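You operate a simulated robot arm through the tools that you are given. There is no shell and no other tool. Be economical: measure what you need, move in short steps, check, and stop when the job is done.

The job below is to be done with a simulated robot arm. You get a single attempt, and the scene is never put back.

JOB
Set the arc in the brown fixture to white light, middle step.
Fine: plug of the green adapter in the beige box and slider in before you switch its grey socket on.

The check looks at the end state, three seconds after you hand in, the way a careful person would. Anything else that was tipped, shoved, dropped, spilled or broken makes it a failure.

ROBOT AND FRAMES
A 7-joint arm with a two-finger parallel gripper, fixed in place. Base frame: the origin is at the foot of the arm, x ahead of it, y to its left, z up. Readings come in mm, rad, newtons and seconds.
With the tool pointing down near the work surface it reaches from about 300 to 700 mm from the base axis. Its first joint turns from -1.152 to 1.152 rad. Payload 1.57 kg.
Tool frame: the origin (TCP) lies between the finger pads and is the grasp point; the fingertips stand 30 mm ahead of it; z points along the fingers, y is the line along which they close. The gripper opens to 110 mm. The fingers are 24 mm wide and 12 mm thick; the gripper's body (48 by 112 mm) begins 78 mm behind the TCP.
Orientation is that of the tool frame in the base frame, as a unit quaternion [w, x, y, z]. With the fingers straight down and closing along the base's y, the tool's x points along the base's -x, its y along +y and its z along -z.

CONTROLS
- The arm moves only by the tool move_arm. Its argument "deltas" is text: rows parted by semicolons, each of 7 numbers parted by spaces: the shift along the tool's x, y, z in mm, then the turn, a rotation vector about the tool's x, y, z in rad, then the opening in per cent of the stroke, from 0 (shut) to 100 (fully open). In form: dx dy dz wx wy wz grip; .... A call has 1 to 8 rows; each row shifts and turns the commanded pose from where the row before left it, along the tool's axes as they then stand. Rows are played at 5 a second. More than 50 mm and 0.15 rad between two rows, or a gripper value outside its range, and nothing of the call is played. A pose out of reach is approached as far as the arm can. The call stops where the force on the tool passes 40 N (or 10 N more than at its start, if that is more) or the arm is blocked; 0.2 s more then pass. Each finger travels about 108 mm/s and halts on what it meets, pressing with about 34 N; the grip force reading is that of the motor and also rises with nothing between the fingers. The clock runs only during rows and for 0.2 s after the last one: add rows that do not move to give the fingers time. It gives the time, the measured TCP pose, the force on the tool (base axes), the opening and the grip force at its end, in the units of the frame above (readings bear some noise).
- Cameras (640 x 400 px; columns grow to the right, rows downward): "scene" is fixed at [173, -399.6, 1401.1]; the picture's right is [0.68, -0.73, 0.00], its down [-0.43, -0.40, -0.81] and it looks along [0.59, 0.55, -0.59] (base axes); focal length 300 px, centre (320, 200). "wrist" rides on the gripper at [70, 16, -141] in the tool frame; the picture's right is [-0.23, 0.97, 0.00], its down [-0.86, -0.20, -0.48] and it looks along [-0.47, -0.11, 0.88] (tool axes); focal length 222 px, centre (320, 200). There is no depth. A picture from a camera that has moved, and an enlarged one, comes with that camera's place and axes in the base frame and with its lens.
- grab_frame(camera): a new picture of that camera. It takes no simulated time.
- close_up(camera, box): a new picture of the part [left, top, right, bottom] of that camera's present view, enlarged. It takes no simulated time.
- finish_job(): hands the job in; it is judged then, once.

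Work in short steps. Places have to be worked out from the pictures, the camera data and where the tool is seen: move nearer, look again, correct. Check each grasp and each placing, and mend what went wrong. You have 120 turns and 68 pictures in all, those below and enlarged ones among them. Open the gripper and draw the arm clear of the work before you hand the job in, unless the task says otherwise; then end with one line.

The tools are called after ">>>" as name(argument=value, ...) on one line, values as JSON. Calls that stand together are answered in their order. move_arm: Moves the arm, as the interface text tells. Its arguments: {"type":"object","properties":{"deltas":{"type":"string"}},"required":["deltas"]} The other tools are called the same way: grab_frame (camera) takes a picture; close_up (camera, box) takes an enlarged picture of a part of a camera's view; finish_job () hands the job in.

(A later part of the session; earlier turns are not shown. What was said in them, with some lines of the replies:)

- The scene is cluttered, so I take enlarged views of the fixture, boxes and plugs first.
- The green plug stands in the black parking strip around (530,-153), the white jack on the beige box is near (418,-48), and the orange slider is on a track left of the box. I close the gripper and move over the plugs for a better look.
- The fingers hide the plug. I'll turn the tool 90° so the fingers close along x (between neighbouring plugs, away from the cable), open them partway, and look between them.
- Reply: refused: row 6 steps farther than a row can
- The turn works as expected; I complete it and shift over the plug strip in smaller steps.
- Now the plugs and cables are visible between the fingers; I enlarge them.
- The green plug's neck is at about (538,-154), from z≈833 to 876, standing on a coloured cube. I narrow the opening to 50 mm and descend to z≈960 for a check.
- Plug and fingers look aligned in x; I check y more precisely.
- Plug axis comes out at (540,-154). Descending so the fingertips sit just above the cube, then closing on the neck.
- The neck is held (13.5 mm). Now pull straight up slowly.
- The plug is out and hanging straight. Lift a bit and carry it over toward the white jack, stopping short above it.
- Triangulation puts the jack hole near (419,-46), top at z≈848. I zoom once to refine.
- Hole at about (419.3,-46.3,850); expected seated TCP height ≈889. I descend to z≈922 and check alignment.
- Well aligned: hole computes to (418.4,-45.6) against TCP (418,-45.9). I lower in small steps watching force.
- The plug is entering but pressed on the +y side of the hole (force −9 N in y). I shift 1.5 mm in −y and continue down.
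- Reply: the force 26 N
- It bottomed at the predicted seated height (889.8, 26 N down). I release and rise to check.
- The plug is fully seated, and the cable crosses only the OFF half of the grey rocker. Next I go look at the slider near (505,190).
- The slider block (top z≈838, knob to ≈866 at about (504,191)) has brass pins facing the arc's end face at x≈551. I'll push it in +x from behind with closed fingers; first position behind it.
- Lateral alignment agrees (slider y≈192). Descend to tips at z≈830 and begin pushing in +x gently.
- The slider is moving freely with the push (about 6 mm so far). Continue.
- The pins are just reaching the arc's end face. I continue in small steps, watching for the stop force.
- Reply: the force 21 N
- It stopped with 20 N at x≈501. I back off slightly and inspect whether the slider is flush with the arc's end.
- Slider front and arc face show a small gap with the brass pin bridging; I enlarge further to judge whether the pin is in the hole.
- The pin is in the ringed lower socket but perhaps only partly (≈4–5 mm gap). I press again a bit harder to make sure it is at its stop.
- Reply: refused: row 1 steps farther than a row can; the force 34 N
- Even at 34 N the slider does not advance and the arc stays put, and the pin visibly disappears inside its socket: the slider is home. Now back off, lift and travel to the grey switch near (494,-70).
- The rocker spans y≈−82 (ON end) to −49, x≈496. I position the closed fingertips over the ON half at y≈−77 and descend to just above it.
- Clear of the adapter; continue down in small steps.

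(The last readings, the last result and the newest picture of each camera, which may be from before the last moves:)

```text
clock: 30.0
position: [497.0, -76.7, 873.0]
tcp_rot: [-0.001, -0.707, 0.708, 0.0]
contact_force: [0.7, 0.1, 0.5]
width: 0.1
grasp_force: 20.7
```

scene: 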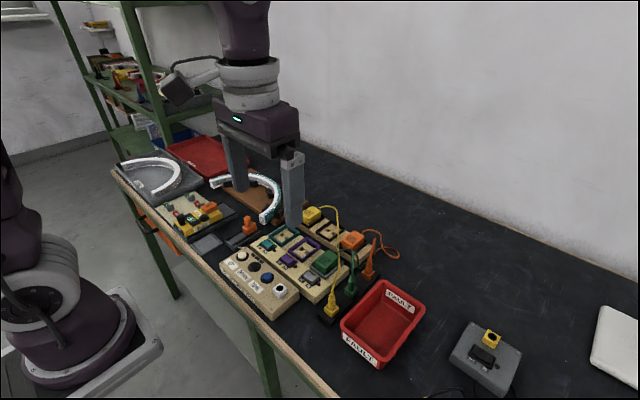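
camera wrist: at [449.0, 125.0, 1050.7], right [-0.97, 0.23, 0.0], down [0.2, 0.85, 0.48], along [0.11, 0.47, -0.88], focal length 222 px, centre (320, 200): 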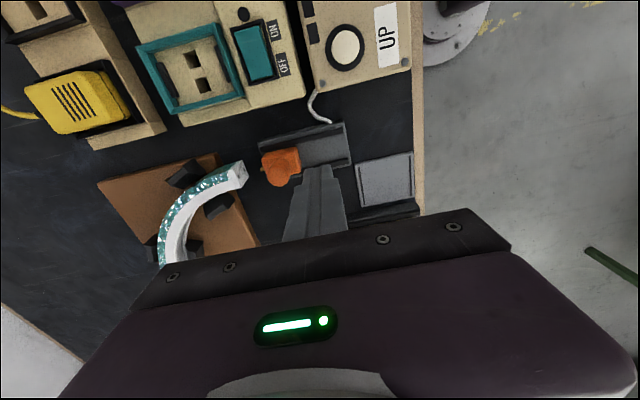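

>>> move_arm(deltas="0 0 2 0 0 0 0; 0 0 2 0 0 0 0; 0 0 2 0 0 0 0; 0 0 0 0 0 0 0")

>>> close_up(camera="scene", box=[280, 240, 350, 310])

```text
clock: 31.0
position: [496.2, -77.1, 868.9]
tcp_rot: [0.0, 0.707, -0.707, 0.002]
contact_force: [-6.4, -3.1, 31.5]
width: 0.0
grasp_force: 20.8
```

```text
5.71 times, centred on (315, 275) of scene
camera zoom: at [172.4, -399.6, 1401.1], right [0.68, -0.73, 0.0], down [-0.43, -0.4, -0.81], along [0.59, 0.55, -0.59], focal length 1712 px, centre (349, -229)
```

zoom: 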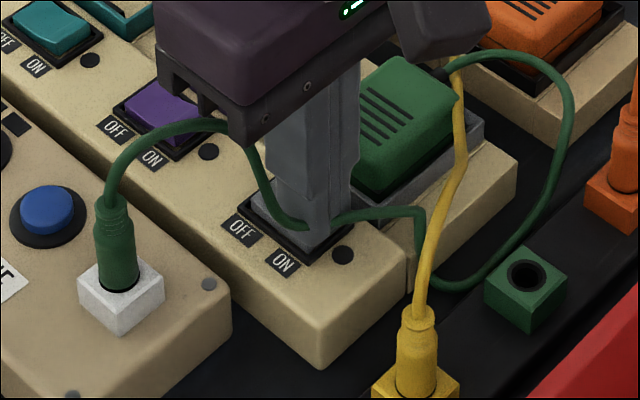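

Pressed with 31 N at tip z≈839. I lift and look whether the rocker tipped and lamps lit.

>>> move_arm(deltas="0 0 -30 0 0 0 0; -10 0 -40 0 0 0 0; -30 0 -20 0 0 0 0; 0 0 0 0 0 0 0")

>>> close_up(camera="scene", box=[190, 170, 350, 310])

>>> close_up(camera="wrist", box=[260, 80, 400, 200])

```text
clock: 32.0
position: [497.1, -35.2, 957.1]
tcp_rot: [0.0, -0.707, 0.707, 0.0]
contact_force: [0.3, 1.3, -0.2]
width: 0.0
grasp_force: 21.1
```

```text
2.86 times, centred on (270, 240) of scene
camera zoom: at [173.0, -399.5, 1401.1], right [0.68, -0.73, 0.0], down [-0.43, -0.4, -0.81], along [0.59, 0.55, -0.59], focal length 856 px, centre (463, 86)
```

zoom: 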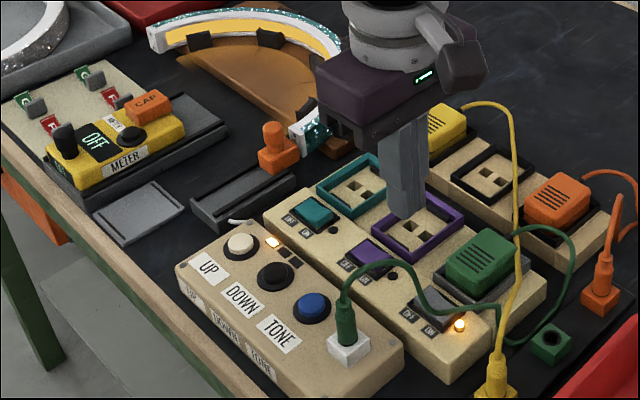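

```text
3.33 times, centred on (330, 140) of wrist
camera zoom: at [479.4, -104.9, 1097.5], right [-0.97, 0.23, 0.0], down [0.2, 0.86, 0.48], along [0.11, 0.47, -0.88], focal length 740 px, centre (287, 400)
```

zoom: 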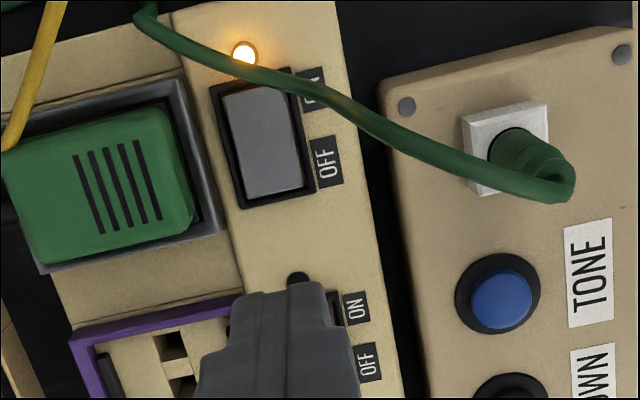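

The grey socket lamp is on, the arc lights warm/amber, and step LED 1 of 3 is lit, so the connection is good. Next: TONE (blue, ≈(424,3)) until white, then UP once. I move above TONE.

>>> move_arm(deltas="-18 36 0 0 0 0 0; -19 37 0 0 0 0 0; 0 0 30 0 0 0 0; 0 0 15 0 0 0 0; 0 0 0 0 0 0 0")

>>> close_up(camera="wrist", box=[260, 100, 400, 220])

>>> close_up(camera="scene", box=[230, 220, 330, 310])

```text
clock: 33.2
position: [423.7, -0.4, 910.4]
tcp_rot: [0.0, -0.707, 0.707, 0.0]
contact_force: [-0.8, 0.7, -0.6]
width: 0.0
grasp_force: 20.9
```

```text
3.33 times, centred on (330, 160) of wrist
camera zoom: at [405.9, -68.7, 1051.8], right [-0.97, 0.23, 0.0], down [0.2, 0.86, 0.48], along [0.11, 0.47, -0.88], focal length 740 px, centre (287, 333)
```

zoom: 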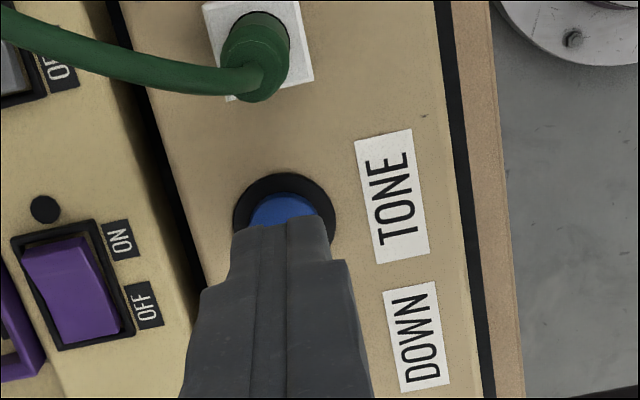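

```text
4.44 times, centred on (280, 265) of scene
camera zoom: at [173.0, -399.6, 1401.1], right [0.68, -0.73, 0.0], down [-0.43, -0.4, -0.81], along [0.59, 0.55, -0.59], focal length 1331 px, centre (498, -89)
```

zoom: 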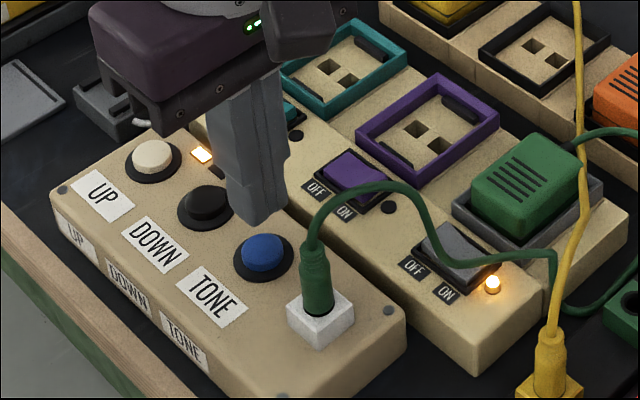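

The button is centred at about (424,4) with its cap top around z≈846. I shift 3 mm and descend close to it.

>>> move_arm(deltas="-4 0 15 0 0 0 0; 0 0 11 0 0 0 0; 0 0 0 0 0 0 0; 0 0 3 0 0 0 0; 0 0 2 0 0 0 0; 0 0 2 0 0 0 0; 0 0 0 0 0 0 0")

>>> close_up(camera="scene", box=[170, 160, 330, 310])

```text
clock: 34.8
position: [424.0, 3.8, 877.7]
tcp_rot: [0.0, -0.707, 0.708, -0.001]
contact_force: [-0.4, -0.1, -0.5]
width: 0.0
grasp_force: 21.4
```

```text
2.67 times, centred on (250, 235) of scene
camera zoom: at [173.0, -399.6, 1401.1], right [0.68, -0.73, 0.0], down [-0.43, -0.4, -0.81], along [0.59, 0.55, -0.59], focal length 799 px, centre (507, 107)
```

zoom: 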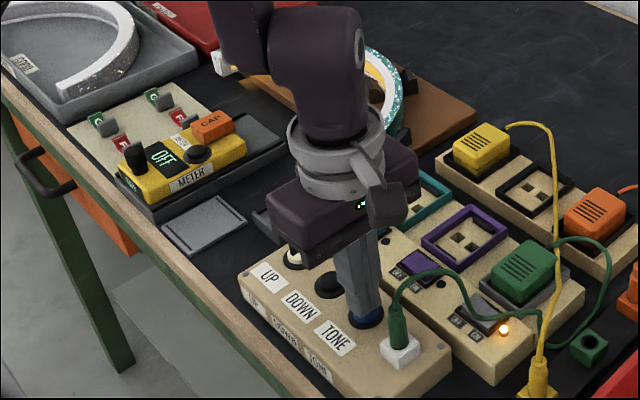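

No contact yet; continue in 1.5 mm steps.

>>> move_arm(deltas="0 0 1.5 0 0 0 0; 0 0 1.5 0 0 0 0; 0 0 1.5 0 0 0 0; 0 0 0 0 0 0 0")

```text
clock: 35.8
position: [423.0, 4.8, 873.6]
tcp_rot: [0.0, 0.707, -0.707, 0.001]
contact_force: [0.0, 0.1, -0.6]
width: 0.0
grasp_force: 20.6
```

>>> move_arm(deltas="0 0 1.5 0 0 0 0; 0 0 1.5 0 0 0 0; 0 0 0 0 0 0 0")

```text
clock: 36.6
position: [423.8, 3.9, 871.1]
tcp_rot: [0.0, 0.708, -0.706, 0.0]
contact_force: [-0.2, 0.4, 1.9]
width: 0.0
grasp_force: 21.5
```

Contact begins at TCP z≈871. Press about 3 mm further, then release.

>>> move_arm(deltas="0 0 1.5 0 0 0 0; 0 0 1.5 0 0 0 0; 0 0 0 0 0 0 0")

```text
clock: 37.4
position: [423.0, 5.0, 868.7]
tcp_rot: [0.0, -0.707, 0.707, 0.001]
contact_force: [-0.3, 0.8, 3.9]
width: 0.1
grasp_force: 20.8
```

>>> move_arm(deltas="0 0 1.5 0 0 0 0; 0 0 1.5 0 0 0 0; 0 0 0 0 0 0 0")

```text
clock: 38.2
position: [423.2, 5.3, 865.0]
tcp_rot: [0.001, -0.707, 0.707, 0.0]
contact_force: [1.8, -0.2, 18.0]
width: 0.0
grasp_force: 21.1
```

Bottomed at 18 N. Release, lift and look at the arc.

>>> move_arm(deltas="0 0 -25 0 0 0 0; 0 0 -15 0 0 0 0; 25 0 0 0 0 0 0; 0 0 0 0 0 0 0")

>>> close_up(camera="scene", box=[170, 150, 330, 300])

```text
clock: 39.2
position: [421.9, -21.7, 906.3]
tcp_rot: [0.0, 0.707, -0.707, 0.0]
contact_force: [0.2, 0.3, 0.4]
width: 0.1
grasp_force: 21.0
```

```text
2.67 times, centred on (250, 225) of scene
camera zoom: at [173.0, -399.6, 1401.1], right [0.68, -0.73, 0.0], down [-0.43, -0.4, -0.81], along [0.59, 0.55, -0.59], focal length 799 px, centre (507, 133)
```

zoom: 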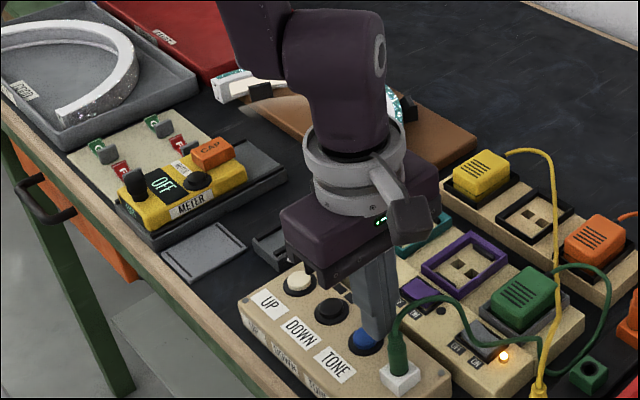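

The arc is hidden by the arm; I move aside for a clear view of its colour.

>>> move_arm(deltas="0 0 -49 0 0 0 0; 0 -35 0 0 0 0 0; 0 -35 0 0 0 0 0; 0 0 0 0 0 0 0")

>>> close_up(camera="scene", box=[170, 160, 330, 310])

```text
clock: 40.2
position: [494.0, -18.7, 955.7]
tcp_rot: [0.0, 0.707, -0.707, 0.0]
contact_force: [0.5, 1.4, 0.5]
width: 0.0
grasp_force: 20.8
```

```text
2.67 times, centred on (250, 235) of scene
camera zoom: at [173.0, -399.6, 1401.1], right [0.68, -0.73, 0.0], down [-0.43, -0.4, -0.81], along [0.59, 0.55, -0.59], focal length 799 px, centre (507, 107)
```

zoom: 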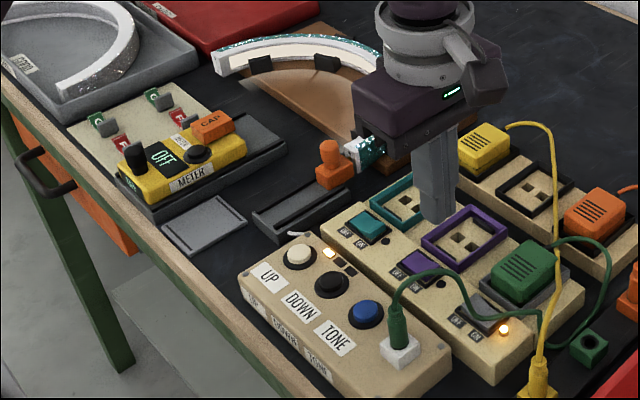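

Light changed; zoom in on the arc to judge the colour, before pressing UP.

>>> close_up(camera="scene", box=[205, 165, 285, 215])

```text
8.00 times, centred on (245, 190) of scene
camera zoom: at [173.0, -399.6, 1401.1], right [0.68, -0.73, 0.0], down [-0.43, -0.4, -0.81], along [0.59, 0.55, -0.59], focal length 2396 px, centre (920, 280)
```

zoom: 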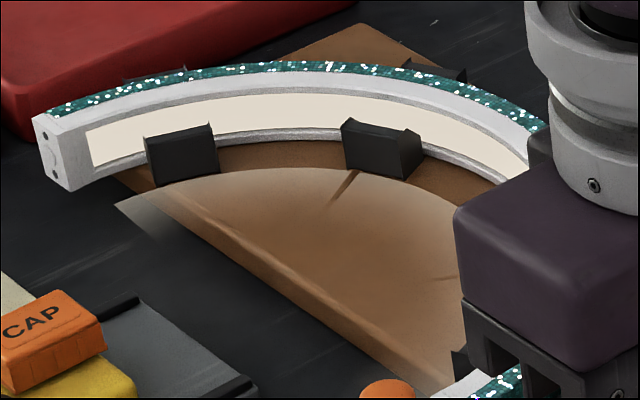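

The tone is now an off-white. I next press UP (≈(426,103)) once; contact expected near z≈871 as with TONE.

>>> move_arm(deltas="-30.5 17 0 0 0 0 0; -30.5 17 0 0 0 0 0; -30.5 17 0 0 0 0 0; -30.5 17 0 0 0 0 0; 0 0 40 0 0 0 0; 0 0 20 0 0 0 0; 0 0 0 0 0 0 0")

>>> close_up(camera="wrist", box=[250, 90, 390, 210])

```text
clock: 41.8
position: [424.1, 102.7, 893.5]
tcp_rot: [-0.001, -0.707, 0.707, 0.0]
contact_force: [-0.7, 0.5, -0.4]
width: 0.2
grasp_force: 20.9
```

```text
3.33 times, centred on (320, 150) of wrist
camera zoom: at [407.4, 33.1, 1035.6], right [-0.97, 0.23, 0.0], down [0.2, 0.86, 0.48], along [0.11, 0.47, -0.88], focal length 740 px, centre (320, 367)
```

zoom: 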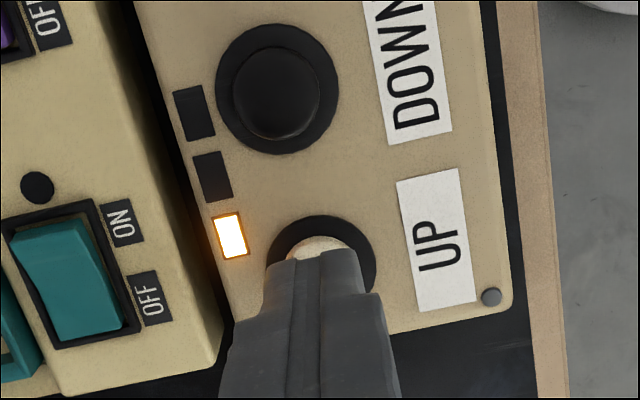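

Aligned well enough (centre ≈(424.5,105)); shift 2 mm and descend to the press.

>>> move_arm(deltas="-2 0 10 0 0 0 0; 0 0 8 0 0 0 0; 0 0 3 0 0 0 0; 0 0 0 0 0 0 0")

>>> move_arm(deltas="0 0 1.5 0 0 0 0; 0 0 1.5 0 0 0 0; 0 0 1.5 0 0 0 0; 0 0 0 0 0 0 0")

```text
clock: 42.8
position: [424.8, 103.0, 872.1]
tcp_rot: [0.0, -0.707, 0.707, 0.0]
contact_force: [-0.8, 0.6, -0.6]
width: 0.1
grasp_force: 21.0
```

```text
clock: 43.8
position: [426.4, 102.8, 868.7]
tcp_rot: [0.0, 0.707, -0.707, 0.0]
contact_force: [1.0, -0.9, 3.2]
width: 0.1
grasp_force: 21.6
```

>>> move_arm(deltas="0 0 1.5 0 0 0 0; 0 0 1.5 0 0 0 0; 0 0 0 0 0 0 0")

```text
clock: 44.6
position: [425.8, 103.8, 866.7]
tcp_rot: [0.001, -0.707, 0.707, 0.0]
contact_force: [-1.8, 1.8, 12.7]
width: 0.2
grasp_force: 21.6
```

Bottomed at 13 N. Release and move to the viewing place to check LEDs and light.

>>> move_arm(deltas="0 0 -30 0 0 0 0; 0 0 -49 0 0 0 0; 40 -20 0 0 0 0 0; 40 -25 0 0 0 0 0; 40 -25 0 0 0 0 0; 0 0 0 0 0 0 0")

>>> close_up(camera="scene", box=[190, 160, 320, 280])

```text
clock: 46.0
position: [494.6, -16.0, 943.5]
tcp_rot: [0.0, -0.707, 0.707, -0.001]
contact_force: [-0.2, -0.1, -0.3]
width: 0.0
grasp_force: 21.7
```

```text
3.33 times, centred on (255, 220) of scene
camera zoom: at [173.0, -399.6, 1401.1], right [0.68, -0.73, 0.0], down [-0.43, -0.4, -0.81], along [0.59, 0.55, -0.59], focal length 998 px, centre (537, 133)
```

zoom: 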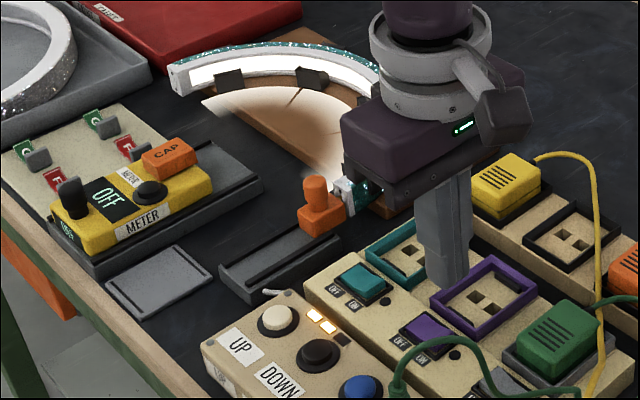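

Two LEDs are lit (middle step) and the light is whitish but slightly creamy. To be certain which tone is "white", I press TONE again to compare with the next tone.

>>> move_arm(deltas="-10 35 0 0 0 0 0; -10 35 0 0 0 0 0; 0 0 40 0 0 0 0; 0 0 29 0 0 0 0; 0 0 0 0 0 0 0")

```text
clock: 47.2
position: [428.1, 2.9, 876.0]
tcp_rot: [0.0, -0.707, 0.707, 0.0]
contact_force: [0.1, -0.3, 0.2]
width: 0.0
grasp_force: 21.4
```

>>> move_arm(deltas="-1 3 2 0 0 0 0; 0 0 2 0 0 0 0; 0 0 2 0 0 0 0; 0 0 2 0 0 0 0; 0 0 0 0 0 0 0")

```text
clock: 48.4
position: [423.7, 2.8, 867.4]
tcp_rot: [0.001, 0.707, -0.707, 0.0]
contact_force: [4.0, -1.0, 8.8]
width: 0.0
grasp_force: 21.5
```

>>> move_arm(deltas="0 0 1.5 0 0 0 0; 0 0 0 0 0 0 0; 0 0 -30 0 0 0 0; 0 0 -45 0 0 0 0; 10 -35 0 0 0 0 0; 10 -38 0 0 0 0 0; 0 0 0 0 0 0 0")

>>> close_up(camera="scene", box=[190, 160, 320, 280])

```text
clock: 50.0
position: [493.9, -15.0, 940.2]
tcp_rot: [-0.001, 0.707, -0.707, 0.0]
contact_force: [0.6, -0.6, 0.7]
width: 0.0
grasp_force: 21.6
```

```text
3.33 times, centred on (255, 220) of scene
camera zoom: at [173.0, -399.6, 1401.1], right [0.68, -0.73, 0.0], down [-0.43, -0.4, -0.81], along [0.59, 0.55, -0.59], focal length 998 px, centre (537, 133)
```

zoom: 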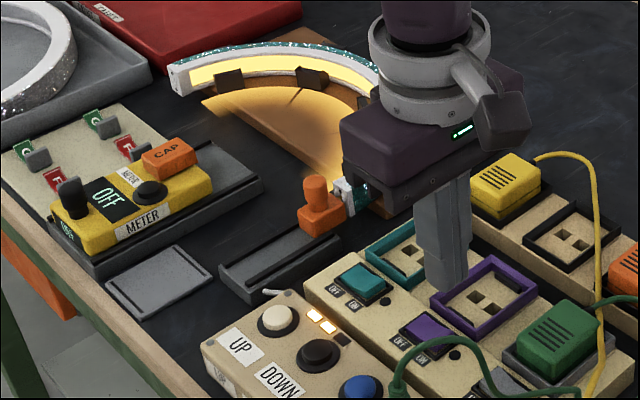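

It went back to amber, so there are just two tones; one more TONE press gives white.

>>> move_arm(deltas="-10 35 0 0 0 0 0; -10 38 0 0 0 0 0; 0 0 40 0 0 0 0; 0 0 26 0 0 0 0; 0 0 0 0 0 0 0")

>>> move_arm(deltas="0 0 2 0 0 0 0; 0 0 2 0 0 0 0; 0 0 2 0 0 0 0; 0 0 2 0 0 0 0; 0 0 0 0 0 0 0")

```text
clock: 51.2
position: [422.8, 5.4, 874.3]
tcp_rot: [0.0, 0.707, -0.707, 0.0]
contact_force: [-0.2, 1.0, -0.4]
width: 0.0
grasp_force: 21.6
```

```text
clock: 52.4
position: [422.4, 3.9, 867.2]
tcp_rot: [0.0, 0.707, -0.707, -0.001]
contact_force: [-2.0, 0.9, 11.2]
width: 0.0
grasp_force: 21.6
```

>>> move_arm(deltas="0 0 1.5 0 0 0 0; 0 0 0 0 0 0 0; 0 0 -30 0 0 0 0; 0 0 -45 0 0 0 0; 30 -38 0 0 0 0 0; 40 -20 -10 0 0 0 0; 45 0 -20 0 0 0 0; 0 0 0 0 0 0 0")

>>> move_arm(deltas="0 0 -45 0 0 0 30; 0 0 -45 0 0 0 60; 0 0 0 0 0 0 80; 0 0 0 0 0 0 80")

>>> grab_frame(camera="scene")

>>> close_up(camera="scene", box=[180, 160, 380, 310])

```text
clock: 54.2
position: [481.6, -112.9, 971.4]
tcp_rot: [-0.001, 0.707, -0.707, 0.0]
contact_force: [0.2, 0.4, -0.3]
width: 0.0
grasp_force: 21.6
```

```text
clock: 55.2
position: [481.3, -111.6, 1062.2]
tcp_rot: [0.0, 0.707, -0.707, 0.0]
contact_force: [-0.8, -0.2, 0.2]
width: 87.6
grasp_force: 0.2
```

```text
9 pictures are left
```

scene: 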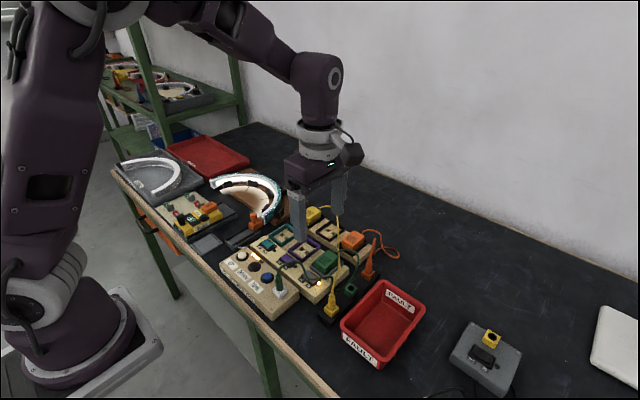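

```text
2.67 times, centred on (280, 235) of scene
camera zoom: at [173.0, -399.6, 1401.1], right [0.68, -0.73, 0.0], down [-0.43, -0.4, -0.81], along [0.59, 0.55, -0.59], focal length 799 px, centre (427, 107)
```

zoom: 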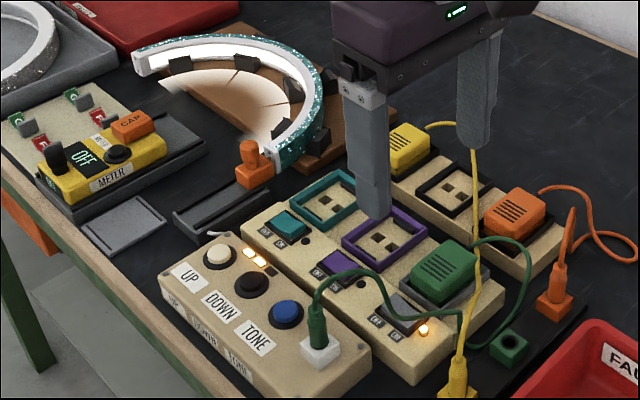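

The arc is white with two of the three step LEDs lit, the plug and slider are in, and the grey socket is on. Nothing else was disturbed, the gripper is open and the arm is clear, so I hand in.

>>> finish_job()

```text
The job is handed in.
```

The arc in the brown fixture is lit white at the middle step; the green adapter's plug went into the beige box and the slider into the arc before I switched the grey socket on.
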